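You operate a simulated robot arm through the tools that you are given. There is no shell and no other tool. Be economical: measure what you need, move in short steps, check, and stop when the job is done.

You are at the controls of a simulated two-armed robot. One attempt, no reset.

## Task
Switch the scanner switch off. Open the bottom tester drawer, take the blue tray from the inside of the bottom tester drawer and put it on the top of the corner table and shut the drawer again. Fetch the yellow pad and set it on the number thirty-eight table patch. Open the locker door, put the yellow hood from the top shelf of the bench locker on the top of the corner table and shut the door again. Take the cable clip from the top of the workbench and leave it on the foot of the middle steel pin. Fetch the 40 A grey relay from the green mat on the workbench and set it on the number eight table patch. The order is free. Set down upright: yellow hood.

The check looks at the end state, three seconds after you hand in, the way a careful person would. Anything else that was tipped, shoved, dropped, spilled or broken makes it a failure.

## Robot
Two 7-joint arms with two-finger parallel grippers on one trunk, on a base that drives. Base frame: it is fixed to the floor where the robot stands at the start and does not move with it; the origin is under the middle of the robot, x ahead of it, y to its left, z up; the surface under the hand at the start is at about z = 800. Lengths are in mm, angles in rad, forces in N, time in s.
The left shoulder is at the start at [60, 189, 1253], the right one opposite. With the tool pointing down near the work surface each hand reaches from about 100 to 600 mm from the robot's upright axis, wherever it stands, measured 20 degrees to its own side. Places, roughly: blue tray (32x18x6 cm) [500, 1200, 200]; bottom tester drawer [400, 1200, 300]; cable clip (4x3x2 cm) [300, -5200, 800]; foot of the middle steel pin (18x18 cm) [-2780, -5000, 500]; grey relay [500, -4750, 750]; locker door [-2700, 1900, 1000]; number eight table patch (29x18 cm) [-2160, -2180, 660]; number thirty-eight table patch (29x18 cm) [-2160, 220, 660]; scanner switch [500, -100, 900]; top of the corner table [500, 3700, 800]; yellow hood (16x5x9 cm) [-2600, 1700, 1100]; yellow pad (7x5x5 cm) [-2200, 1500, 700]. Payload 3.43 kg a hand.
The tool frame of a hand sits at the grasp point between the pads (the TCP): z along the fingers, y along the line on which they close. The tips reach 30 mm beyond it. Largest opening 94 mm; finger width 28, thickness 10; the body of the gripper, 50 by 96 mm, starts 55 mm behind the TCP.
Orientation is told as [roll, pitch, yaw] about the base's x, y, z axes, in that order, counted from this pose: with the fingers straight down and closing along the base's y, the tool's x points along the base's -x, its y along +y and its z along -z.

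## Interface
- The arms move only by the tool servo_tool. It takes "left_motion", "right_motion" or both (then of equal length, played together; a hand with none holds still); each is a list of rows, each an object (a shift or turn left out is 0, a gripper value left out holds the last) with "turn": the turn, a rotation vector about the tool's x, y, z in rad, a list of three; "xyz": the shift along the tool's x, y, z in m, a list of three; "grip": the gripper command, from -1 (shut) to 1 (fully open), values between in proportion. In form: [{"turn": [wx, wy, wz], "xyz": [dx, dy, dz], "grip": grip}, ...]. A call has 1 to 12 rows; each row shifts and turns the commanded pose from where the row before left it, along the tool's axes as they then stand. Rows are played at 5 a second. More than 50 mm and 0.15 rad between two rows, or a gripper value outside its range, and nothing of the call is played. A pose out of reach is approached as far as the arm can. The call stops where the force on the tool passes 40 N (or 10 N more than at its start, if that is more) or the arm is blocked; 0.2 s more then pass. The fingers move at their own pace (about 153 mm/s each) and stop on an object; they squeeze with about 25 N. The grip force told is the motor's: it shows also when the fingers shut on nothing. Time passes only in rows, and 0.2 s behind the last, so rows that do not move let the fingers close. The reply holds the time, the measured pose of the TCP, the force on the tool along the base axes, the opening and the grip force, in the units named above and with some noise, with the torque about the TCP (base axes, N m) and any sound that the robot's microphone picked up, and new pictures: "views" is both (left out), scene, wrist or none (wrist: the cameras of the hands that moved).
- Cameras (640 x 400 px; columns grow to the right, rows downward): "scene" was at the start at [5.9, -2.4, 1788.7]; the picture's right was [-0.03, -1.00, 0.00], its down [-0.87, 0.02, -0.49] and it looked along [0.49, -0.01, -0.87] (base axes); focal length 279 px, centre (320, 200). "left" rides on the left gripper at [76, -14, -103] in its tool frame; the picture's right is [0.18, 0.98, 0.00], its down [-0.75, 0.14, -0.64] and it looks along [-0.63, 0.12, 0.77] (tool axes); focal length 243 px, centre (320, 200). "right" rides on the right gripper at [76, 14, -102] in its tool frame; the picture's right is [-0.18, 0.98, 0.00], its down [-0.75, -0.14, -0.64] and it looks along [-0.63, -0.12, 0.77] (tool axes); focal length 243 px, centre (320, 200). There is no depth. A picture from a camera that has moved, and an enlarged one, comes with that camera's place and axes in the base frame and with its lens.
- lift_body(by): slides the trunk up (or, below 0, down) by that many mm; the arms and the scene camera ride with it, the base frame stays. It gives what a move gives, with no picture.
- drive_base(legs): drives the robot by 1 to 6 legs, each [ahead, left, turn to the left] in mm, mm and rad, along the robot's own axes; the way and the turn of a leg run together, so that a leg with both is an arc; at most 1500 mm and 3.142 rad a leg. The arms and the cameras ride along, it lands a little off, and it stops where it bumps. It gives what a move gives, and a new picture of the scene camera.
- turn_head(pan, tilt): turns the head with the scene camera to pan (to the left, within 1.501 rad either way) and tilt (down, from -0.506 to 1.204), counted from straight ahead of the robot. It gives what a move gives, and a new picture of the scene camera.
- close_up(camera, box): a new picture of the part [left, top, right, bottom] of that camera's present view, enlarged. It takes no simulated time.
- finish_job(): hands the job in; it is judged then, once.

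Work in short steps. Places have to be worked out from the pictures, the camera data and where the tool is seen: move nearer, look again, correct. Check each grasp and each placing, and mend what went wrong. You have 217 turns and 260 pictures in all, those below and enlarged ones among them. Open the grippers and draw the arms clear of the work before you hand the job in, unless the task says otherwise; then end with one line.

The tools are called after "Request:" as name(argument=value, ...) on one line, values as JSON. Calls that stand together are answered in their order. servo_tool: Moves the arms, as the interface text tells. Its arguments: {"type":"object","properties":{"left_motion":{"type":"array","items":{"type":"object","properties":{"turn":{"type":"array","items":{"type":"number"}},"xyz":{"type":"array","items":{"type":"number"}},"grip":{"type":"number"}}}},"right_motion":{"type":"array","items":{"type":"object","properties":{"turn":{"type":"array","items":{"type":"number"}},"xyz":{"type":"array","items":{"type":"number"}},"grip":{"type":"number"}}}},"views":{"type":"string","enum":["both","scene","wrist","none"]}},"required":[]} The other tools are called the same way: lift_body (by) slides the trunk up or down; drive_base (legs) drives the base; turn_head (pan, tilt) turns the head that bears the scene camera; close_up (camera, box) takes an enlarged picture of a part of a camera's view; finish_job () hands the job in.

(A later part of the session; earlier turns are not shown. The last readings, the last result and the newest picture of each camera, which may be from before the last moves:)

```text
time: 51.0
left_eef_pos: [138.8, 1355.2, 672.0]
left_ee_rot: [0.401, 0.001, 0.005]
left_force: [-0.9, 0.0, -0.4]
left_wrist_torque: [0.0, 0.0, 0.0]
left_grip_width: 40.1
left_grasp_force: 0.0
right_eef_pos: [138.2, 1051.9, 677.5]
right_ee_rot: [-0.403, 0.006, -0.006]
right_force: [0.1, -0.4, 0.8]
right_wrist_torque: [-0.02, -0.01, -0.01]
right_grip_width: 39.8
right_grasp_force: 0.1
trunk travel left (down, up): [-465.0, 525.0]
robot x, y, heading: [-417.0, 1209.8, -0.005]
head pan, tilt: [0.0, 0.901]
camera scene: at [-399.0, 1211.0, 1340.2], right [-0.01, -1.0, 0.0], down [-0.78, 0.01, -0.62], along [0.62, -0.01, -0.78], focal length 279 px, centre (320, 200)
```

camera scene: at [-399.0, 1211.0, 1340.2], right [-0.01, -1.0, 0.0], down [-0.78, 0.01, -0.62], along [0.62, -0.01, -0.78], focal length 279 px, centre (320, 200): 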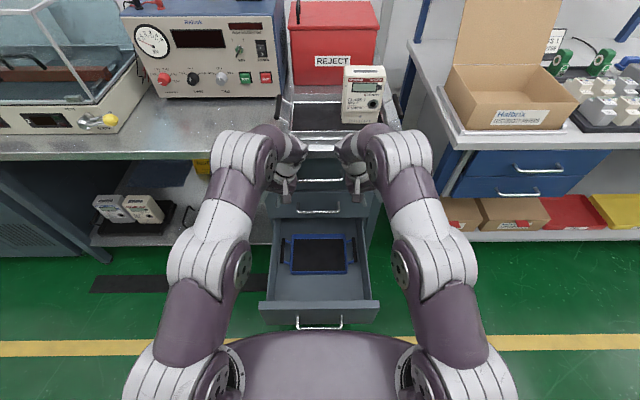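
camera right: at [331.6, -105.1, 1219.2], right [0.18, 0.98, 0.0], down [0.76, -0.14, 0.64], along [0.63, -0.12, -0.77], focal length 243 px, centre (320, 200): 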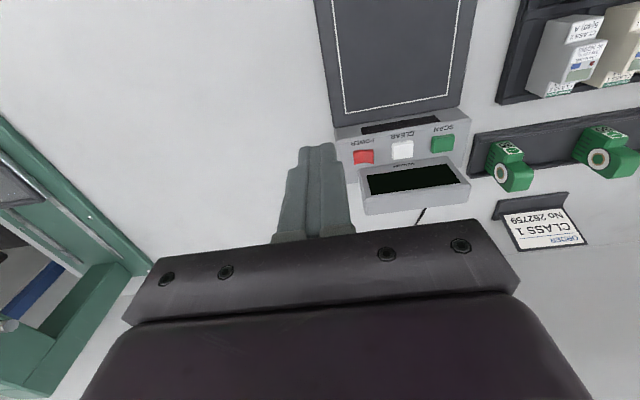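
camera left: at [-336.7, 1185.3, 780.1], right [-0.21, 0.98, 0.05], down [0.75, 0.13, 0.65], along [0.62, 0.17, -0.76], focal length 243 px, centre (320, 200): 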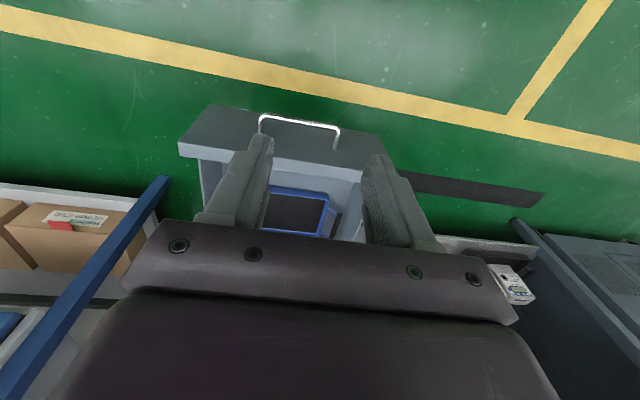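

Request:
close_up(camera="scene", box=[250, 200, 390, 330])

Request:
servo_tool(left_motion=[{}], right_motion=[{}], views="wrist")

```text
3.08 times, centred on (320, 265) of scene
camera zoom: at [-399.0, 1211.0, 1340.2], right [-0.01, -1.0, 0.0], down [-0.78, 0.01, -0.62], along [0.62, -0.01, -0.78], focal length 859 px, centre (320, 0)
```

zoom: 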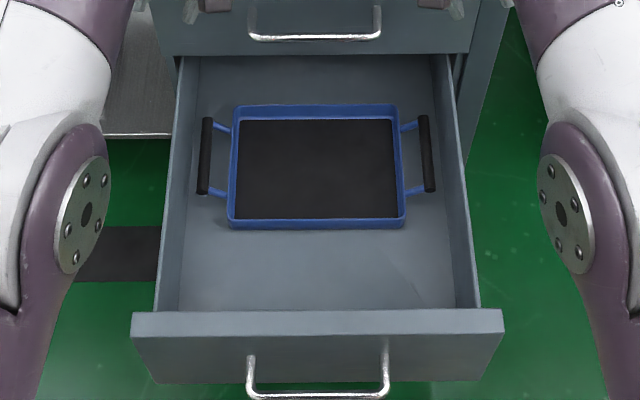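

```text
time: 51.4
left_eef_pos: [140.1, 1356.3, 673.3]
left_ee_rot: [0.4, 0.004, 0.006]
left_force: [0.6, 0.2, -0.2]
left_wrist_torque: [0.02, -0.03, 0.0]
left_grip_width: 40.0
left_grasp_force: 0.0
right_eef_pos: [137.9, 1051.4, 677.3]
right_ee_rot: [-0.404, 0.005, -0.006]
right_force: [0.9, -0.8, -0.4]
right_wrist_torque: [0.01, 0.02, 0.01]
right_grip_width: 40.0
right_grasp_force: 0.0
trunk travel left (down, up): [-465.0, 525.0]
robot x, y, heading: [-415.4, 1213.5, -0.01]
head pan, tilt: [0.0, 0.901]
camera right: at [63.7, 1105.0, 766.1], right [0.19, 0.9, -0.39], down [0.76, 0.12, 0.64], along [0.62, -0.41, -0.66], focal length 243 px, centre (320, 200)
camera left: at [63.8, 1301.8, 762.5], right [-0.19, 0.9, 0.38], down [0.76, -0.12, 0.64], along [0.63, 0.41, -0.66], focal length 243 px, centre (320, 200)
```

right: 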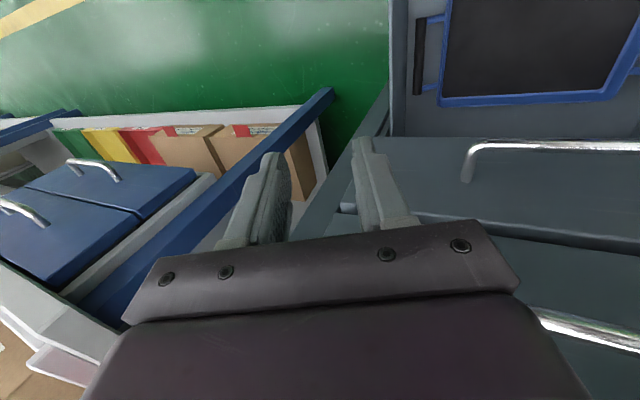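
left: 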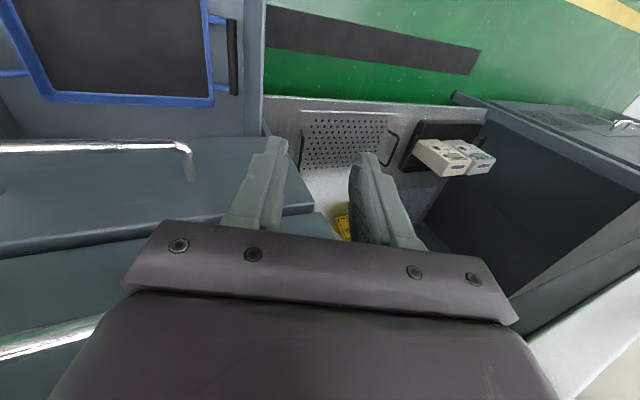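

Handles located at about [162, 1361, 295] and [160, 1061, 295]. Align both hands above them and then lower with the trunk.

Request:
servo_tool(left_motion=[{"xyz": [-0.022, -0.0037, -0.0016], "grip": -0.23}, {}], right_motion=[{"xyz": [-0.022, 0.018, -0.003], "grip": -0.23}, {}], views="none")

Request:
lift_body(by=-225)

Request:
servo_tool(left_motion=[{}], right_motion=[{}], views="both")

```text
time: 52.0
left_eef_pos: [143.6, 1358.2, 666.2]
left_ee_rot: [0.4, 0.004, 0.006]
left_force: [0.0, 0.1, -0.3]
left_wrist_torque: [0.02, 0.03, 0.01]
left_grip_width: 36.1
left_grasp_force: 0.0
left hand out of reach, approached as far as the arm can: row 1
right_eef_pos: [141.0, 1057.4, 668.9]
right_ee_rot: [-0.4, 0.005, -0.007]
right_force: [-0.2, 0.8, 0.7]
right_wrist_torque: [0.04, -0.01, 0.01]
right_grip_width: 36.3
right_grasp_force: 0.0
right hand out of reach, approached as far as the arm can: row 1
trunk travel left (down, up): [-465.0, 525.0]
robot x, y, heading: [-414.1, 1210.4, -0.01]
head pan, tilt: [0.0, 0.901]
```

```text
time: 54.4
left_eef_pos: [143.0, 1358.1, 441.4]
left_ee_rot: [0.399, 0.002, 0.006]
left_force: [0.0, -0.2, 0.7]
left_wrist_torque: [0.02, -0.01, 0.01]
left_grip_width: 36.1
left_grasp_force: 0.1
right_eef_pos: [141.1, 1057.6, 444.2]
right_ee_rot: [-0.402, 0.005, -0.005]
right_force: [-0.1, 0.5, -0.3]
right_wrist_torque: [0.01, -0.01, 0.03]
right_grip_width: 36.3
right_grasp_force: 0.0
trunk travel left (down, up): [-240.0, 750.0]
robot x, y, heading: [-413.7, 1211.7, -0.007]
head pan, tilt: [0.0, 0.901]
```

```text
time: 54.8
left_eef_pos: [142.7, 1358.1, 442.6]
left_ee_rot: [0.398, 0.002, 0.005]
left_force: [0.1, 0.2, 0.9]
left_wrist_torque: [0.0, 0.01, 0.01]
left_grip_width: 36.3
left_grasp_force: 0.1
right_eef_pos: [141.0, 1057.5, 443.7]
right_ee_rot: [-0.402, 0.006, -0.007]
right_force: [-0.5, -0.2, 0.2]
right_wrist_torque: [0.05, 0.01, -0.01]
right_grip_width: 36.3
right_grasp_force: 0.0
trunk travel left (down, up): [-240.0, 750.0]
robot x, y, heading: [-416.5, 1210.9, -0.007]
head pan, tilt: [0.0, 0.901]
camera scene: at [-399.2, 1211.0, 1115.1], right [-0.01, -1.0, 0.0], down [-0.78, 0.01, -0.62], along [0.62, -0.01, -0.78], focal length 279 px, centre (320, 200)
camera right: at [66.7, 1110.8, 533.2], right [0.19, 0.9, -0.39], down [0.76, 0.12, 0.64], along [0.62, -0.41, -0.66], focal length 243 px, centre (320, 200)
camera left: at [68.7, 1304.3, 531.8], right [-0.19, 0.9, 0.38], down [0.76, -0.12, 0.64], along [0.63, 0.41, -0.66], focal length 243 px, centre (320, 200)
```

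scene: 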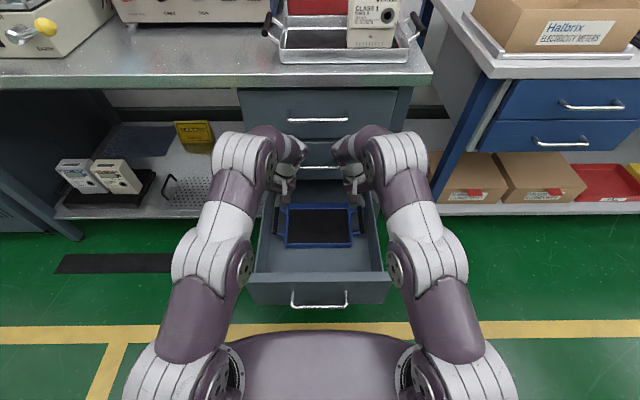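
right: 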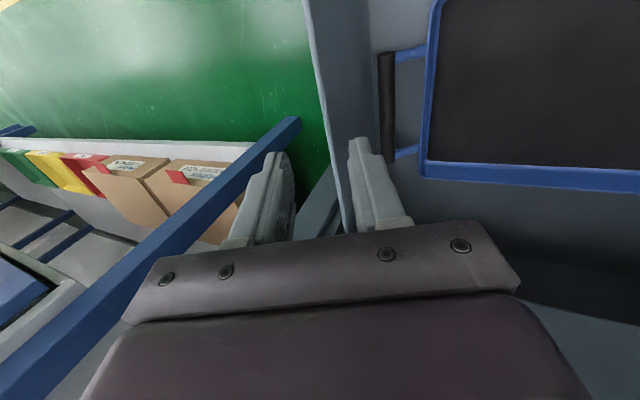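
left: 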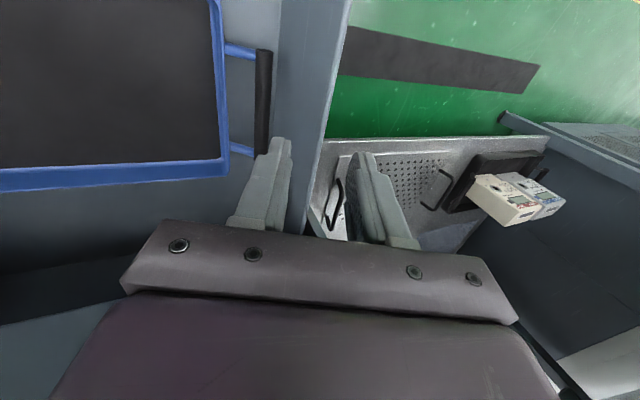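

Reach is limited by the wrist at this height, so lower with the arms: align sideways, go down 70 mm, check.

Request:
servo_tool(left_motion=[{"xyz": [0, -0.0037, -0.0016]}, {"xyz": [-0.004, -0.0136, 0.0322]}, {"xyz": [-0.01, -0.0136, 0.0322]}, {}], right_motion=[{"xyz": [0, 0.0115, -0.0049]}, {"xyz": [-0.005, 0.0136, 0.0322]}, {"xyz": [-0.01, 0.0136, 0.0322]}, {}], views="wrist")

```text
time: 55.6
left_eef_pos: [157.3, 1354.1, 379.2]
left_ee_rot: [0.4, -0.001, 0.007]
left_force: [0.8, -1.4, 0.3]
left_wrist_torque: [0.03, 0.05, 0.0]
left_grip_width: 35.8
left_grasp_force: 0.1
right_eef_pos: [150.4, 1070.5, 375.8]
right_ee_rot: [-0.402, 0.005, -0.005]
right_force: [-0.2, 0.2, -1.0]
right_wrist_torque: [-0.04, 0.02, 0.0]
right_grip_width: 36.3
right_grasp_force: 0.2
right hand out of reach, approached as far as the arm can: row 1
trunk travel left (down, up): [-240.0, 750.0]
robot x, y, heading: [-415.0, 1214.1, -0.01]
head pan, tilt: [0.0, 0.901]
stopped in row 4 (left hand): the force on the tool passed its limit at 50 N (the readings are from after the stop); the commanded pose is now the measured one
camera right: at [75.1, 1124.5, 464.9], right [0.19, 0.9, -0.38], down [0.76, 0.12, 0.64], along [0.63, -0.41, -0.66], focal length 243 px, centre (320, 200)
camera left: at [82.3, 1299.8, 468.3], right [-0.19, 0.9, 0.38], down [0.75, -0.11, 0.65], along [0.63, 0.41, -0.66], focal length 243 px, centre (320, 200)
```

right: 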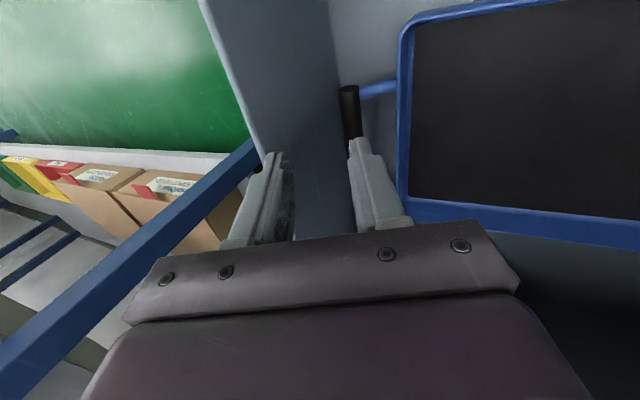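
left: 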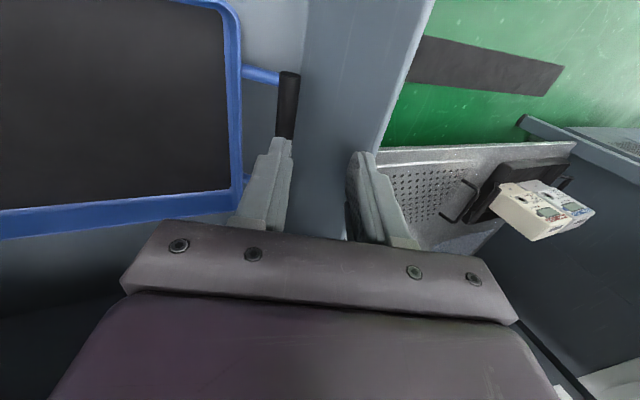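

The left outer finger touched the drawer wall top (walls at y≈1391/1031, only ~30 mm off the bars). I rise, reduce the lean to 0.25, narrow the opening to 30 mm, and go down again.

Request:
servo_tool(left_motion=[{"xyz": [0, 0.0078, -0.0184]}, {"turn": [0.15, 0, 0], "grip": -0.36}, {"xyz": [0, 0.001, 0]}, {"xyz": [0, -0.0086, 0.034]}, {}], right_motion=[{"xyz": [-0.003, -0.0078, -0.0184]}, {"turn": [-0.15, 0, 0], "grip": -0.36}, {"xyz": [0, -0.0034, 0.0009]}, {"xyz": [0, 0.0086, 0.034]}, {}], views="wrist")

```text
time: 56.8
left_eef_pos: [158.2, 1355.6, 363.7]
left_ee_rot: [0.249, -0.001, 0.008]
left_force: [-0.3, -0.3, -0.1]
left_wrist_torque: [0.0, -0.01, 0.01]
left_grip_width: 30.2
left_grasp_force: 0.0
right_eef_pos: [151.2, 1070.7, 361.1]
right_ee_rot: [-0.25, 0.004, -0.005]
right_force: [-0.4, -0.4, -0.1]
right_wrist_torque: [0.01, -0.02, 0.03]
right_grip_width: 30.2
right_grasp_force: 0.1
trunk travel left (down, up): [-240.0, 750.0]
robot x, y, heading: [-412.6, 1212.1, -0.012]
head pan, tilt: [0.0, 0.901]
camera right: at [76.2, 1109.3, 456.9], right [0.19, 0.95, -0.25], down [0.76, 0.02, 0.65], along [0.63, -0.31, -0.71], focal length 243 px, centre (320, 200)
camera left: at [82.6, 1315.0, 459.5], right [-0.19, 0.95, 0.24], down [0.75, -0.02, 0.66], along [0.63, 0.31, -0.71], focal length 243 px, centre (320, 200)
```

right: 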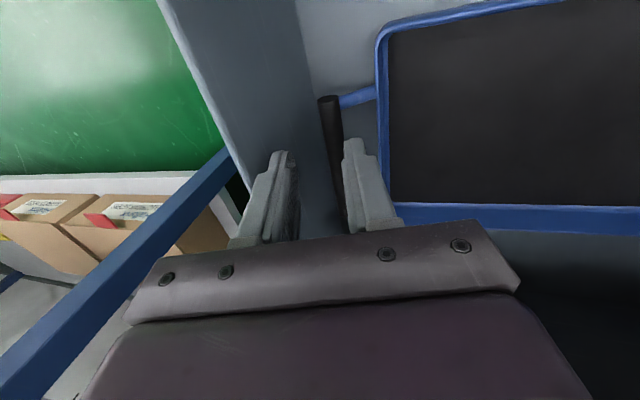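
left: 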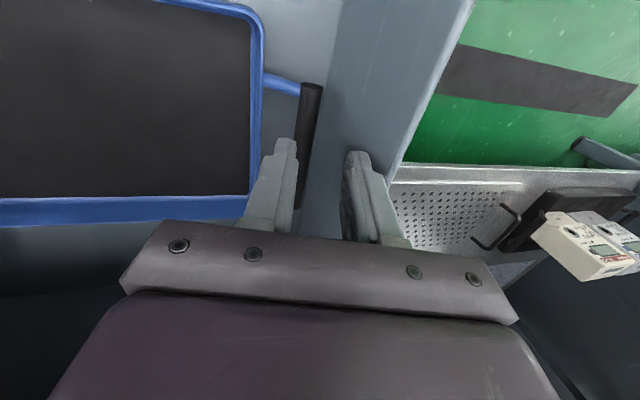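

Request:
servo_tool(left_motion=[{"xyz": [0, 0.0015, 0]}, {"xyz": [0, -0.005, 0.0194]}, {"xyz": [0, -0.005, 0.0194]}, {}], right_motion=[{"xyz": [-0.003, -0.005, 0.001]}, {"xyz": [0, 0.005, 0.0194]}, {"xyz": [0, 0.005, 0.0194]}, {}], views="wrist")

```text
time: 57.8
left_eef_pos: [159.2, 1357.4, 324.3]
left_ee_rot: [0.249, 0.0, 0.007]
left_force: [-0.6, -1.2, -0.5]
left_wrist_torque: [-0.02, -0.01, 0.02]
left_grip_width: 30.0
left_grasp_force: 0.0
right_eef_pos: [153.4, 1063.6, 319.6]
right_ee_rot: [-0.252, 0.004, -0.008]
right_force: [0.9, 1.1, -2.2]
right_wrist_torque: [0.13, 0.0, 0.08]
right_grip_width: 28.8
right_grasp_force: 0.1
trunk travel left (down, up): [-240.0, 750.0]
robot x, y, heading: [-414.6, 1209.9, -0.006]
head pan, tilt: [0.0, 0.901]
camera right: at [79.8, 1103.4, 415.3], right [0.19, 0.95, -0.25], down [0.76, 0.02, 0.65], along [0.63, -0.31, -0.72], focal length 243 px, centre (320, 200)
camera left: at [83.7, 1316.9, 420.7], right [-0.19, 0.95, 0.24], down [0.75, -0.02, 0.66], along [0.63, 0.31, -0.71], focal length 243 px, centre (320, 200)
```

right: 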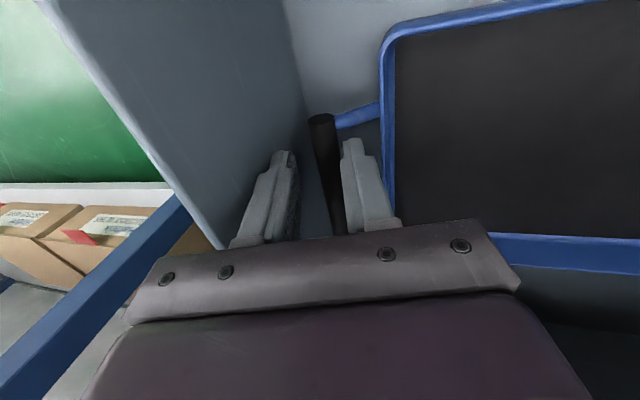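
left: 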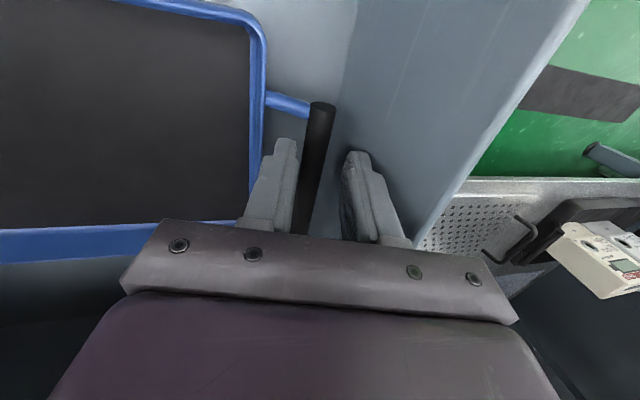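

Request:
servo_tool(left_motion=[{"xyz": [0, 0, 0]}, {"xyz": [0, -0.003, 0.0116]}, {"xyz": [0, -0.003, 0.0116]}, {}], right_motion=[{"xyz": [0, 0.002, 0]}, {"xyz": [0, 0.0025, 0.0097]}, {"xyz": [0, 0.0025, 0.0097]}, {}], views="wrist")

```text
time: 58.8
left_eef_pos: [158.1, 1357.4, 300.8]
left_ee_rot: [0.25, 0.0, 0.007]
left_force: [-0.7, 0.3, -0.6]
left_wrist_torque: [-0.03, -0.07, 0.0]
left_grip_width: 30.4
left_grasp_force: 0.0
right_eef_pos: [154.0, 1064.7, 300.9]
right_ee_rot: [-0.251, 0.003, -0.007]
right_force: [-0.2, 1.0, -0.4]
right_wrist_torque: [0.02, 0.01, 0.01]
right_grip_width: 30.0
right_grasp_force: 0.2
trunk travel left (down, up): [-240.0, 750.0]
robot x, y, heading: [-415.4, 1211.7, -0.01]
head pan, tilt: [0.0, 0.901]
camera right: at [80.1, 1104.0, 396.5], right [0.19, 0.95, -0.25], down [0.76, 0.02, 0.65], along [0.63, -0.31, -0.72], focal length 243 px, centre (320, 200)
camera left: at [82.3, 1317.5, 396.4], right [-0.19, 0.95, 0.24], down [0.75, -0.02, 0.66], along [0.63, 0.31, -0.71], focal length 243 px, centre (320, 200)
```

right: 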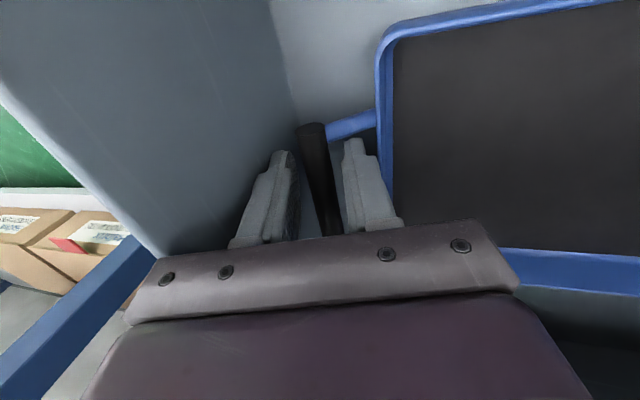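
left: 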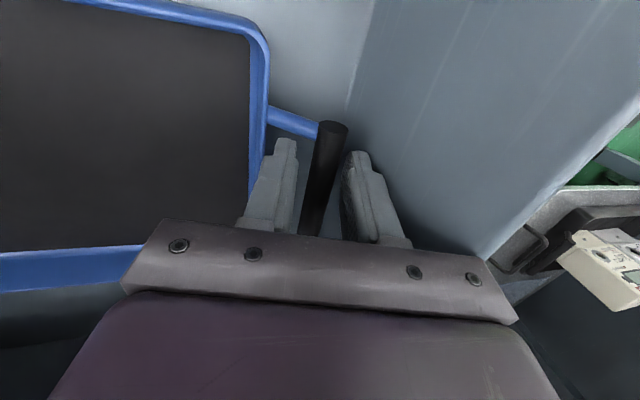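

Both bars lie between the fingers. Close both.

Request:
servo_tool(left_motion=[{"grip": -1}, {}, {}, {}], right_motion=[{"grip": -1}, {}, {}, {}], views="wrist")

```text
time: 59.8
left_eef_pos: [157.6, 1359.1, 300.6]
left_ee_rot: [0.251, -0.001, 0.008]
left_force: [0.3, 30.9, 5.2]
left_wrist_torque: [0.51, 0.1, -0.47]
left_grip_width: 15.5
left_grasp_force: 25.0
right_eef_pos: [154.0, 1063.7, 301.3]
right_ee_rot: [-0.255, 0.004, -0.006]
right_force: [1.8, -28.9, -0.3]
right_wrist_torque: [-0.47, -0.05, 0.08]
right_grip_width: 15.4
right_grasp_force: 25.4
trunk travel left (down, up): [-240.0, 750.0]
robot x, y, heading: [-416.1, 1211.2, -0.013]
head pan, tilt: [0.0, 0.901]
camera right: at [80.0, 1103.1, 396.8], right [0.19, 0.95, -0.25], down [0.76, 0.02, 0.65], along [0.63, -0.31, -0.71], focal length 243 px, centre (320, 200)
camera left: at [82.2, 1318.4, 396.8], right [-0.19, 0.95, 0.24], down [0.75, -0.02, 0.66], along [0.63, 0.31, -0.71], focal length 243 px, centre (320, 200)
```

right: 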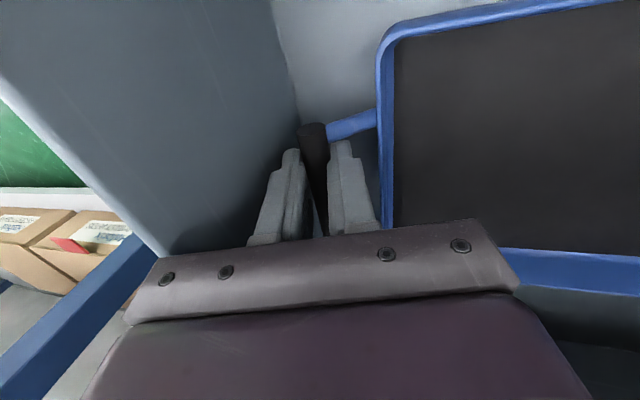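
left: 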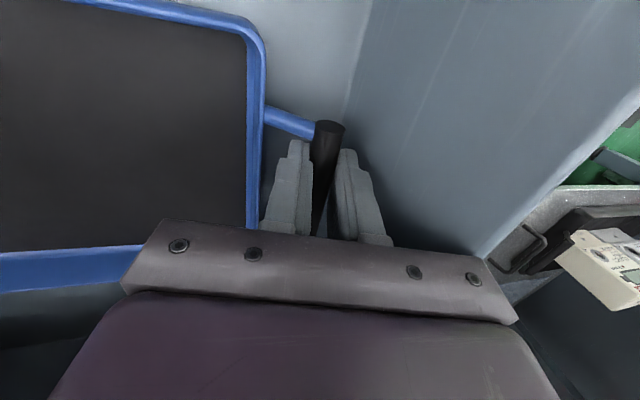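

Both bars held (15.5 mm) with some inward squeeze; relieve it by 2 mm per side, then lift with the trunk a little.

Request:
servo_tool(left_motion=[{"xyz": [0, 0.002, 0]}, {}], right_motion=[{"xyz": [0, -0.002, 0]}, {}], views="none")

Request:
lift_body(by=60)

Request:
close_up(camera="scene", box=[220, 120, 420, 320])

```text
time: 60.4
left_eef_pos: [156.6, 1357.9, 300.3]
left_ee_rot: [0.252, -0.002, 0.007]
left_force: [-1.7, 10.8, 2.7]
left_wrist_torque: [0.19, 0.11, -0.21]
left_grip_width: 15.5
left_grasp_force: 24.8
right_eef_pos: [155.1, 1063.2, 301.1]
right_ee_rot: [-0.25, 0.003, -0.006]
right_force: [0.5, -9.2, 0.8]
right_wrist_torque: [-0.16, 0.3, 0.18]
right_grip_width: 15.5
right_grasp_force: 25.2
trunk travel left (down, up): [-240.0, 750.0]
robot x, y, heading: [-413.1, 1209.2, -0.007]
head pan, tilt: [0.0, 0.901]
```

```text
time: 61.4
left_eef_pos: [157.4, 1357.3, 361.0]
left_ee_rot: [0.251, -0.001, 0.007]
left_force: [0.1, -6.1, -0.6]
left_wrist_torque: [-0.07, 0.09, -0.25]
left_grip_width: 15.4
left_grasp_force: 24.7
right_eef_pos: [155.1, 1063.5, 361.1]
right_ee_rot: [-0.251, 0.003, -0.006]
right_force: [0.7, 5.7, -0.4]
right_wrist_torque: [0.11, 0.01, 0.22]
right_grip_width: 15.3
right_grasp_force: 24.7
trunk travel left (down, up): [-300.0, 690.0]
robot x, y, heading: [-416.1, 1211.3, -0.009]
head pan, tilt: [0.0, 0.901]
```

```text
2.00 times, centred on (320, 220) of scene
camera zoom: at [-398.5, 1211.0, 1175.1], right [-0.01, -1.0, 0.0], down [-0.78, 0.01, -0.62], along [0.62, -0.01, -0.78], focal length 558 px, centre (320, 160)
```

zoom: 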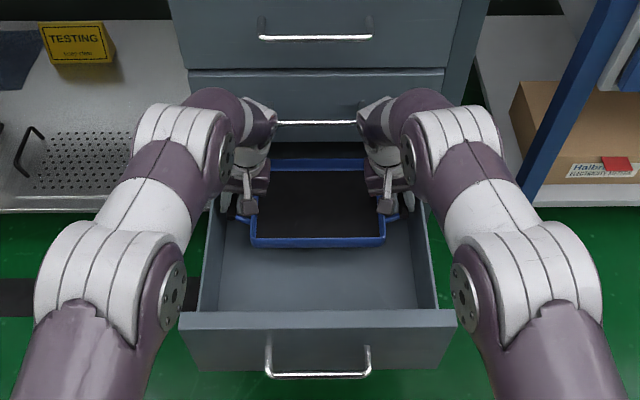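

Lifted level. Before going higher, pull the tray 90 mm toward the robot so that its rear rim clears the upper drawer handles.

Request:
servo_tool(left_motion=[{"xyz": [0.03, 0, 0]}, {"xyz": [0.03, 0, 0]}, {"xyz": [0.03, 0, 0]}, {}], right_motion=[{"xyz": [0.03, 0, 0]}, {"xyz": [0.03, 0, 0]}, {"xyz": [0.03, 0, 0]}, {}], views="none")

Request:
lift_body(by=180)

Request:
close_up(camera="scene", box=[160, 100, 480, 380])

```text
time: 62.4
left_eef_pos: [66.9, 1356.9, 359.5]
left_ee_rot: [0.249, 0.0, 0.006]
left_force: [1.4, 4.2, -1.3]
left_wrist_torque: [0.03, -0.06, -0.11]
left_grip_width: 15.3
left_grasp_force: 25.0
right_eef_pos: [67.4, 1062.9, 361.8]
right_ee_rot: [-0.252, 0.004, -0.004]
right_force: [-0.9, -4.8, -2.3]
right_wrist_torque: [-0.09, 0.16, 0.43]
right_grip_width: 15.3
right_grasp_force: 24.7
trunk travel left (down, up): [-300.0, 690.0]
robot x, y, heading: [-414.7, 1210.7, -0.013]
head pan, tilt: [0.0, 0.901]
```

```text
time: 64.4
left_eef_pos: [66.9, 1358.5, 538.3]
left_ee_rot: [0.248, 0.0, 0.007]
left_force: [1.2, 7.7, -2.0]
left_wrist_torque: [0.15, 0.04, -0.14]
left_grip_width: 15.2
left_grasp_force: 25.1
right_eef_pos: [68.8, 1063.4, 543.1]
right_ee_rot: [-0.25, 0.002, -0.007]
right_force: [0.5, -7.2, -1.4]
right_wrist_torque: [-0.13, 0.08, 0.38]
right_grip_width: 15.5
right_grasp_force: 25.3
trunk travel left (down, up): [-480.0, 510.0]
robot x, y, heading: [-418.3, 1208.3, -0.011]
head pan, tilt: [0.0, 0.901]
```

```text
1.43 times, centred on (320, 240) of scene
camera zoom: at [-398.6, 1211.0, 1355.0], right [-0.01, -1.0, 0.0], down [-0.78, 0.01, -0.62], along [0.62, -0.01, -0.78], focal length 399 px, centre (320, 143)
```

zoom: 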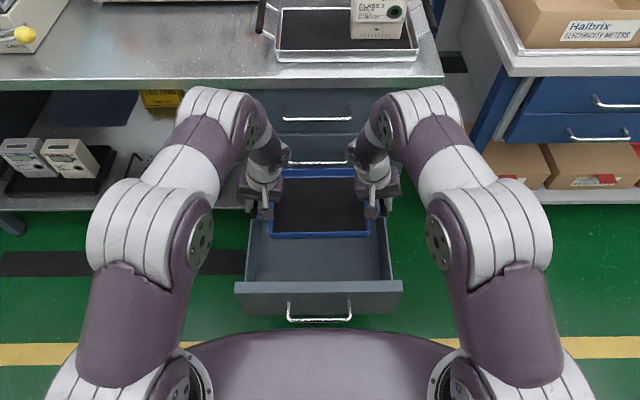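

The tray is clear. Raise further, back off and drive left toward the corner table, then look.

Request:
lift_body(by=400)

Request:
drive_base(legs=[[-350, 0, 0.01], [0, 1400, 0]])

Request:
turn_head(pan=0.7, tilt=0.6)

```text
time: 68.3
left_eef_pos: [68.9, 1357.5, 937.7]
left_ee_rot: [0.249, 0.0, 0.007]
left_force: [0.6, 10.0, -1.8]
left_wrist_torque: [0.18, -0.01, -0.16]
left_grip_width: 15.4
left_grasp_force: 25.1
right_eef_pos: [67.0, 1062.4, 942.6]
right_ee_rot: [-0.252, 0.003, -0.008]
right_force: [-0.6, -9.5, -0.9]
right_wrist_torque: [-0.17, 0.11, 0.39]
right_grip_width: 15.2
right_grasp_force: 25.2
trunk travel left (down, up): [-880.0, 110.0]
robot x, y, heading: [-415.8, 1210.8, -0.009]
head pan, tilt: [0.0, 0.901]
```

```text
time: 77.2
left_eef_pos: [-302.0, 2769.9, 939.1]
left_ee_rot: [0.25, -0.002, 0.02]
left_force: [1.1, 8.2, -1.1]
left_wrist_torque: [0.12, -0.03, -0.14]
left_grip_width: 15.5
left_grasp_force: 25.3
right_eef_pos: [-297.7, 2475.6, 942.4]
right_ee_rot: [-0.251, 0.005, 0.008]
right_force: [0.0, -8.5, -0.9]
right_wrist_torque: [-0.16, 0.08, 0.34]
right_grip_width: 15.7
right_grasp_force: 24.5
trunk travel left (down, up): [-880.0, 110.0]
robot x, y, heading: [-785.0, 2617.8, 0.003]
head pan, tilt: [0.0, 0.901]
camera scene: at [-766.5, 2616.9, 1755.1], right [0.0, -1.0, 0.0], down [-0.78, 0.0, -0.62], along [0.62, 0.0, -0.78], focal length 279 px, centre (320, 200)
```

scene: 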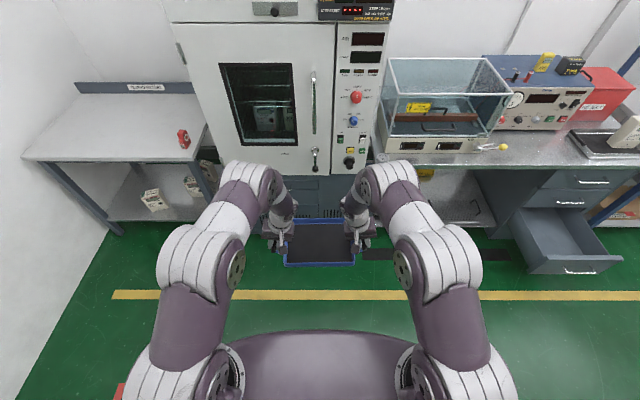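

```text
time: 78.3
left_eef_pos: [-302.2, 2769.7, 939.6]
left_ee_rot: [0.25, 0.0, 0.019]
left_force: [0.5, 0.8, -1.5]
left_wrist_torque: [0.02, 0.0, -0.13]
left_grip_width: 15.2
left_grasp_force: 25.0
right_eef_pos: [-297.4, 2475.6, 943.4]
right_ee_rot: [-0.251, 0.003, 0.007]
right_force: [-0.8, -0.6, -1.3]
right_wrist_torque: [0.02, 0.08, 0.33]
right_grip_width: 15.2
right_grasp_force: 24.9
trunk travel left (down, up): [-880.0, 110.0]
robot x, y, heading: [-783.9, 2618.3, 0.003]
head pan, tilt: [0.7, 0.6]
camera scene: at [-774.6, 2673.9, 1779.9], right [0.65, -0.76, 0.0], down [-0.43, -0.37, -0.82], along [0.63, 0.53, -0.57], focal length 279 px, centre (320, 200)
```

scene: 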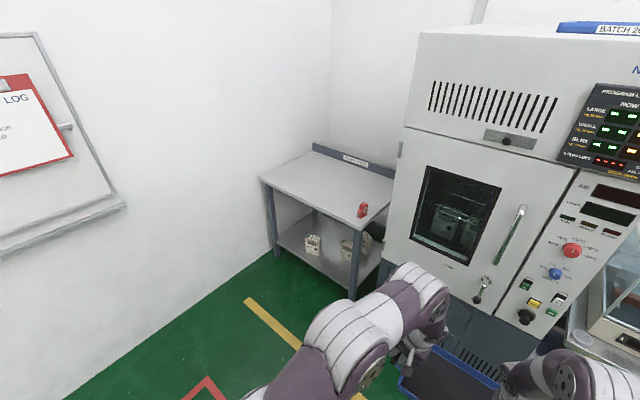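

The corner table top spans about x 245–828, y 3190–4090, with a red item near [413, 3347]. I aim for a tray centre near [390, 3640]; drive left first.

Request:
drive_base(legs=[[0, 1025, -0.003]])

Request:
turn_head(pan=0, tilt=0.7)

```text
time: 83.6
left_eef_pos: [-283.2, 3795.4, 939.5]
left_ee_rot: [0.248, 0.0, -0.015]
left_force: [0.6, 2.2, -1.7]
left_wrist_torque: [0.02, 0.01, -0.15]
left_grip_width: 15.5
left_grasp_force: 24.5
right_eef_pos: [-289.7, 3500.6, 941.7]
right_ee_rot: [-0.251, 0.002, -0.026]
right_force: [-0.5, -1.2, -0.9]
right_wrist_torque: [-0.05, 0.11, 0.3]
right_grip_width: 15.3
right_grasp_force: 24.6
trunk travel left (down, up): [-880.0, 110.0]
robot x, y, heading: [-764.6, 3659.4, -0.027]
head pan, tilt: [0.7, 0.6]
camera scene: at [-759.5, 3714.7, 1779.9], right [0.62, -0.78, 0.0], down [-0.44, -0.35, -0.82], along [0.65, 0.51, -0.57], focal length 279 px, centre (320, 200)
```

scene: 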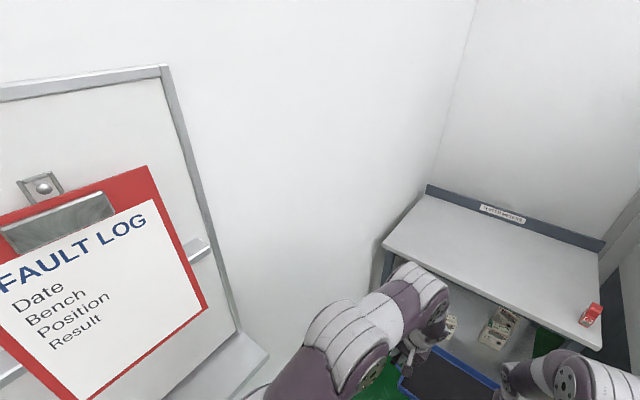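

```text
time: 84.7
left_eef_pos: [-283.4, 3795.2, 939.6]
left_ee_rot: [0.249, 0.001, -0.015]
left_force: [0.1, -1.3, -1.3]
left_wrist_torque: [-0.03, 0.06, -0.13]
left_grip_width: 15.4
left_grasp_force: 24.8
right_eef_pos: [-290.2, 3499.8, 942.5]
right_ee_rot: [-0.251, 0.004, -0.025]
right_force: [0.6, 0.9, -2.4]
right_wrist_torque: [-0.03, 0.06, 0.3]
right_grip_width: 15.4
right_grasp_force: 25.6
trunk travel left (down, up): [-880.0, 110.0]
robot x, y, heading: [-771.0, 3655.9, -0.03]
head pan, tilt: [0.0, 0.7]
camera scene: at [-743.9, 3657.6, 1771.3], right [-0.03, -1.0, 0.0], down [-0.64, 0.02, -0.76], along [0.76, -0.02, -0.64], focal length 279 px, centre (320, 200)
```

scene: 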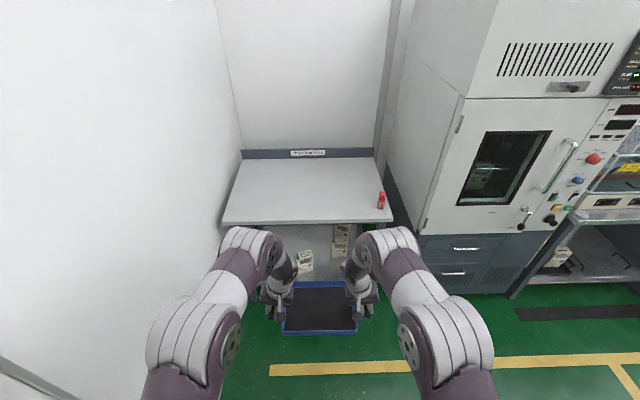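

Table height ≈780–800; the tray bottom is ~880. Drive ahead so the tray comes above the table.

Request:
drive_base(legs=[[500, 0, 0.028], [185, 0, 0]])

Request:
turn_head(pan=0, tilt=0.95)

```text
time: 88.8
left_eef_pos: [403.0, 3802.7, 939.6]
left_ee_rot: [0.249, 0.001, 0.019]
left_force: [0.1, -0.2, -1.4]
left_wrist_torque: [0.02, 0.01, -0.16]
left_grip_width: 15.5
left_grasp_force: 24.6
right_eef_pos: [405.9, 3507.6, 943.6]
right_ee_rot: [-0.25, 0.002, 0.003]
right_force: [-0.2, 0.5, -0.7]
right_wrist_torque: [-0.01, 0.07, 0.3]
right_grip_width: 15.5
right_grasp_force: 25.5
trunk travel left (down, up): [-880.0, 110.0]
robot x, y, heading: [-80.6, 3650.7, -0.0]
head pan, tilt: [0.0, 0.7]
camera scene: at [-54.4, 3650.7, 1771.3], right [0.0, -1.0, 0.0], down [-0.64, 0.0, -0.77], along [0.77, 0.0, -0.64], focal length 279 px, centre (320, 200)
```

scene: 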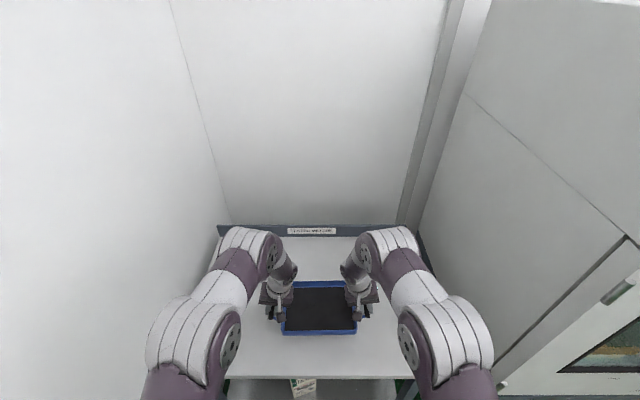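

```text
time: 89.6
left_eef_pos: [405.3, 3802.5, 939.1]
left_ee_rot: [0.25, -0.001, 0.017]
left_force: [0.7, 0.2, -0.9]
left_wrist_torque: [-0.01, 0.02, -0.11]
left_grip_width: 15.3
left_grasp_force: 25.0
right_eef_pos: [408.1, 3507.2, 942.2]
right_ee_rot: [-0.253, 0.005, 0.004]
right_force: [0.1, 0.4, -1.2]
right_wrist_torque: [0.03, 0.09, 0.3]
right_grip_width: 15.5
right_grasp_force: 24.6
trunk travel left (down, up): [-880.0, 110.0]
robot x, y, heading: [-78.1, 3650.5, 0.0]
head pan, tilt: [0.0, 0.949]
camera scene: at [-62.7, 3650.7, 1751.5], right [0.0, -1.0, 0.0], down [-0.81, 0.0, -0.58], along [0.58, 0.0, -0.81], focal length 279 px, centre (320, 200)
```

scene: 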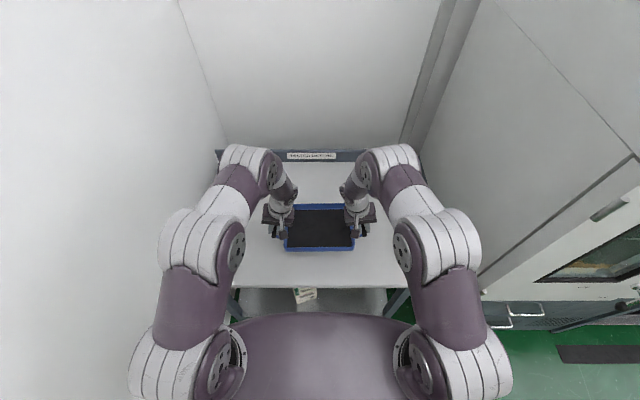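

Over the table. Lower gently with both hands, watching force.

Request:
servo_tool(left_motion=[{"xyz": [0, -0.0049, 0.0194]}, {"xyz": [0, -0.0049, 0.0194]}, {"xyz": [0, -0.0025, 0.0097]}, {"xyz": [0, -0.0025, 0.0097]}, {}], right_motion=[{"xyz": [0, 0.0049, 0.0194]}, {"xyz": [0, 0.0049, 0.0194]}, {"xyz": [0, 0.0025, 0.0097]}, {"xyz": [0, 0.0025, 0.0097]}, {}], views="scene")

```text
time: 90.8
left_eef_pos: [404.2, 3802.5, 881.3]
left_ee_rot: [0.25, -0.002, 0.016]
left_force: [-0.4, -11.4, -1.1]
left_wrist_torque: [-0.2, 0.03, -0.14]
left_grip_width: 15.6
left_grasp_force: 24.9
right_eef_pos: [406.6, 3508.2, 881.3]
right_ee_rot: [-0.25, 0.002, 0.005]
right_force: [0.3, 12.2, -2.5]
right_wrist_torque: [0.21, 0.04, 0.25]
right_grip_width: 15.6
right_grasp_force: 25.1
trunk travel left (down, up): [-880.0, 110.0]
robot x, y, heading: [-76.6, 3649.0, -0.003]
head pan, tilt: [0.0, 0.949]
camera scene: at [-64.5, 3650.7, 1751.5], right [0.0, -1.0, 0.0], down [-0.81, 0.0, -0.58], along [0.58, 0.0, -0.81], focal length 279 px, centre (320, 200)
```

scene: 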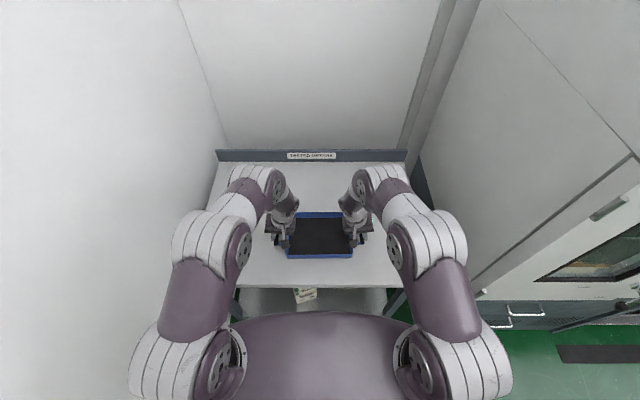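

Not yet touching. Continue in 6 mm steps.

Request:
servo_tool(left_motion=[{"xyz": [0, -0.0015, 0.0058]}, {"xyz": [0, -0.0015, 0.0058]}, {"xyz": [0, -0.0015, 0.0058]}, {"xyz": [0, -0.0015, 0.0058]}, {}], right_motion=[{"xyz": [0, 0.001, 0.0058]}, {"xyz": [0, 0.001, 0.0058]}, {"xyz": [0, 0.001, 0.0058]}, {"xyz": [0, 0.001, 0.0058]}, {}], views="none")

```text
time: 91.6
left_eef_pos: [406.6, 3800.8, 867.1]
left_ee_rot: [0.251, -0.011, 0.015]
left_force: [-7.1, -3.2, 19.4]
left_wrist_torque: [0.05, 0.46, -0.4]
left_grip_width: 15.4
left_grasp_force: 24.9
right_eef_pos: [406.4, 3506.1, 868.1]
right_ee_rot: [-0.251, -0.007, 0.003]
right_force: [-3.0, 2.2, 12.4]
right_wrist_torque: [-0.05, 0.38, 0.01]
right_grip_width: 15.6
right_grasp_force: 25.3
trunk travel left (down, up): [-880.0, 110.0]
robot x, y, heading: [-73.0, 3652.5, 0.004]
head pan, tilt: [0.0, 0.949]
stopped in row 4 (left hand): the force on the tool passed its limit at 43 N (the readings are from after the stop); the commanded pose is now the measured one
```

Tray is down on the table. Open both slightly and lift away.

Request:
servo_tool(left_motion=[{"grip": -0.3}, {}, {"xyz": [0, 0.0049, -0.0194]}, {"xyz": [0, 0.0049, -0.0194]}, {"xyz": [0, 0.008, -0.034]}, {"xyz": [0, 0.008, -0.034]}, {}], right_motion=[{"grip": -0.3}, {}, {"xyz": [0, -0.0049, -0.0194]}, {"xyz": [0, -0.0049, -0.0194]}, {"xyz": [0, -0.008, -0.034]}, {"xyz": [0, -0.008, -0.034]}, {}], views="both")

```text
time: 93.2
left_eef_pos: [409.7, 3795.9, 971.1]
left_ee_rot: [0.252, -0.007, 0.015]
left_force: [0.8, -0.8, 0.5]
left_wrist_torque: [-0.01, 0.01, 0.02]
left_grip_width: 32.9
left_grasp_force: 0.0
right_eef_pos: [408.5, 3508.3, 975.9]
right_ee_rot: [-0.248, -0.002, 0.005]
right_force: [0.3, -0.2, -0.5]
right_wrist_torque: [-0.01, 0.02, 0.0]
right_grip_width: 33.1
right_grasp_force: 0.1
trunk travel left (down, up): [-880.0, 110.0]
robot x, y, heading: [-79.2, 3647.7, -0.001]
head pan, tilt: [0.0, 0.949]
camera scene: at [-63.4, 3650.8, 1751.4], right [0.0, -1.0, 0.0], down [-0.81, 0.0, -0.58], along [0.58, 0.0, -0.81], focal length 279 px, centre (320, 200)
camera right: at [332.8, 3547.0, 1071.7], right [0.18, 0.95, -0.24], down [0.75, 0.03, 0.66], along [0.63, -0.3, -0.71], focal length 243 px, centre (320, 200)
camera left: at [333.5, 3755.9, 1067.7], right [-0.2, 0.95, 0.24], down [0.75, -0.01, 0.66], along [0.63, 0.31, -0.71], focal length 243 px, centre (320, 200)
```

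scene: 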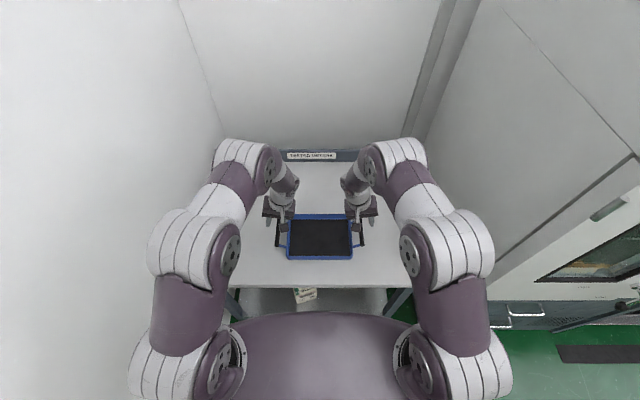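
right: 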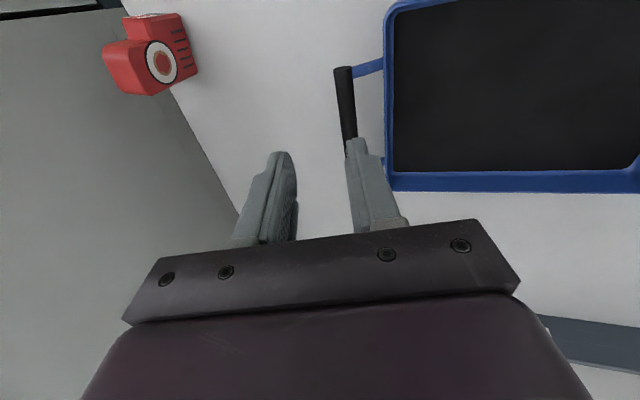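
left: 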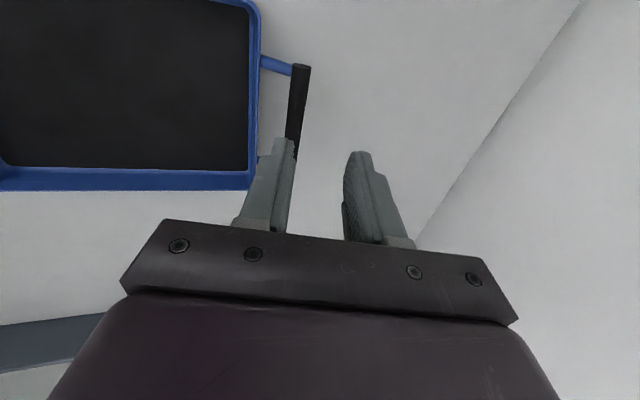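

The tray sits well. Straighten both hands, close them, tip them forward for pushing the drawer, and drive back off the table.

Request:
servo_tool(left_motion=[{"xyz": [0, 0, -0.03]}, {"turn": [0.125, 0, 0], "grip": -1}, {"turn": [0.125, 0, 0]}, {"turn": [0, -0.13, 0]}, {"turn": [0, -0.13, 0]}, {"turn": [0, -0.13, 0]}, {}], right_motion=[{"xyz": [0, 0, -0.03]}, {"turn": [-0.125, 0, 0], "grip": -1}, {"turn": [-0.125, 0, 0]}, {"turn": [0, -0.13, 0]}, {"turn": [0, -0.13, 0]}, {"turn": [0, -0.13, 0]}, {}], views="none")

Request:
drive_base(legs=[[-700, 0, 0], [0, -1220, 0], [0, -1220, 0]])

Request:
lift_body(by=-330)

Request:
lift_body(by=-330)

Request:
turn_head(pan=0, tilt=0.75)

```text
time: 94.8
left_eef_pos: [407.5, 3792.5, 1004.2]
left_ee_rot: [-0.002, -0.401, 0.014]
left_force: [-0.5, 0.5, -0.3]
left_wrist_torque: [-0.03, 0.0, 0.02]
left_grip_width: 0.1
left_grasp_force: 25.1
right_eef_pos: [409.0, 3513.9, 1003.4]
right_ee_rot: [0.0, -0.394, 0.003]
right_force: [0.3, 0.1, -0.2]
right_wrist_torque: [0.0, -0.01, 0.01]
right_grip_width: 0.1
right_grasp_force: 25.4
trunk travel left (down, up): [-880.0, 110.0]
robot x, y, heading: [-78.1, 3652.7, 0.001]
head pan, tilt: [0.0, 0.949]
```

```text
time: 110.3
left_eef_pos: [-264.1, 1367.9, 1004.3]
left_ee_rot: [-0.003, -0.399, 0.034]
left_force: [-0.8, 0.4, 0.6]
left_wrist_torque: [0.0, 0.01, -0.03]
left_grip_width: 0.0
left_grasp_force: 24.5
right_eef_pos: [-257.1, 1092.3, 1003.0]
right_ee_rot: [0.0, -0.393, 0.022]
right_force: [-0.3, -0.1, -0.4]
right_wrist_torque: [-0.04, 0.0, 0.02]
right_grip_width: 0.0
right_grasp_force: 25.4
trunk travel left (down, up): [-880.0, 110.0]
robot x, y, heading: [-744.2, 1217.6, 0.019]
head pan, tilt: [0.0, 0.949]
camera scene: at [-732.1, 1219.3, 1751.5], right [0.02, -1.0, 0.0], down [-0.81, -0.02, -0.58], along [0.58, 0.01, -0.81], focal length 279 px, centre (320, 200)
```

scene: 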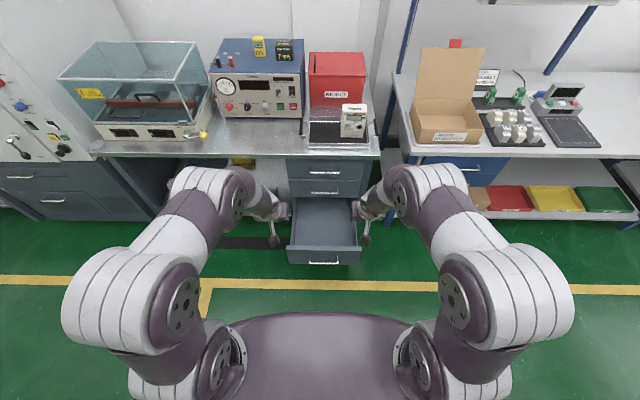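

```text
time: 113.5
left_eef_pos: [-263.9, 1368.0, 672.7]
left_ee_rot: [0.0, -0.401, 0.033]
left_force: [0.2, 0.1, 0.0]
left_wrist_torque: [0.03, -0.01, 0.01]
left_grip_width: 0.0
left_grasp_force: 25.2
right_eef_pos: [-257.3, 1091.4, 673.7]
right_ee_rot: [-0.001, -0.392, 0.021]
right_force: [-0.3, -0.5, 0.4]
right_wrist_torque: [0.01, 0.04, 0.02]
right_grip_width: 0.0
right_grasp_force: 24.3
trunk travel left (down, up): [-550.0, 440.0]
robot x, y, heading: [-746.3, 1218.9, 0.021]
head pan, tilt: [0.0, 0.949]
```

```text
time: 116.8
left_eef_pos: [-264.2, 1367.9, 343.1]
left_ee_rot: [0.0, -0.4, 0.032]
left_force: [0.7, -0.8, 0.1]
left_wrist_torque: [-0.01, 0.02, 0.01]
left_grip_width: 0.0
left_grasp_force: 24.2
right_eef_pos: [-255.7, 1092.0, 344.8]
right_ee_rot: [0.0, -0.392, 0.021]
right_force: [-0.5, -0.1, 0.8]
right_wrist_torque: [0.02, -0.02, 0.02]
right_grip_width: 0.3
right_grasp_force: 25.5
trunk travel left (down, up): [-220.0, 770.0]
robot x, y, heading: [-743.6, 1221.5, 0.021]
head pan, tilt: [0.0, 0.949]
```

```text
time: 117.5
left_eef_pos: [-264.0, 1369.0, 344.1]
left_ee_rot: [-0.001, -0.397, 0.033]
left_force: [0.3, 0.8, -0.5]
left_wrist_torque: [0.0, 0.0, 0.01]
left_grip_width: 0.0
left_grasp_force: 24.9
right_eef_pos: [-256.8, 1091.2, 343.2]
right_ee_rot: [-0.001, -0.394, 0.021]
right_force: [-0.1, -1.3, 0.4]
right_wrist_torque: [0.0, -0.04, 0.02]
right_grip_width: 0.0
right_grasp_force: 25.1
trunk travel left (down, up): [-220.0, 770.0]
robot x, y, heading: [-744.3, 1223.9, 0.025]
head pan, tilt: [0.0, 0.75]
camera scene: at [-722.0, 1219.1, 1107.0], right [0.02, -1.0, 0.0], down [-0.68, -0.01, -0.73], along [0.73, 0.01, -0.68], focal length 279 px, centre (320, 200)
```

scene: 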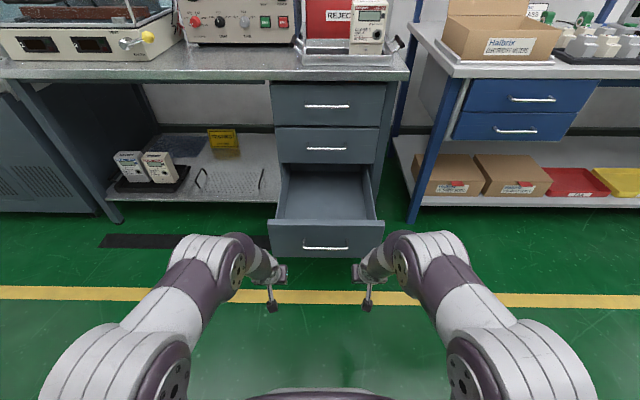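

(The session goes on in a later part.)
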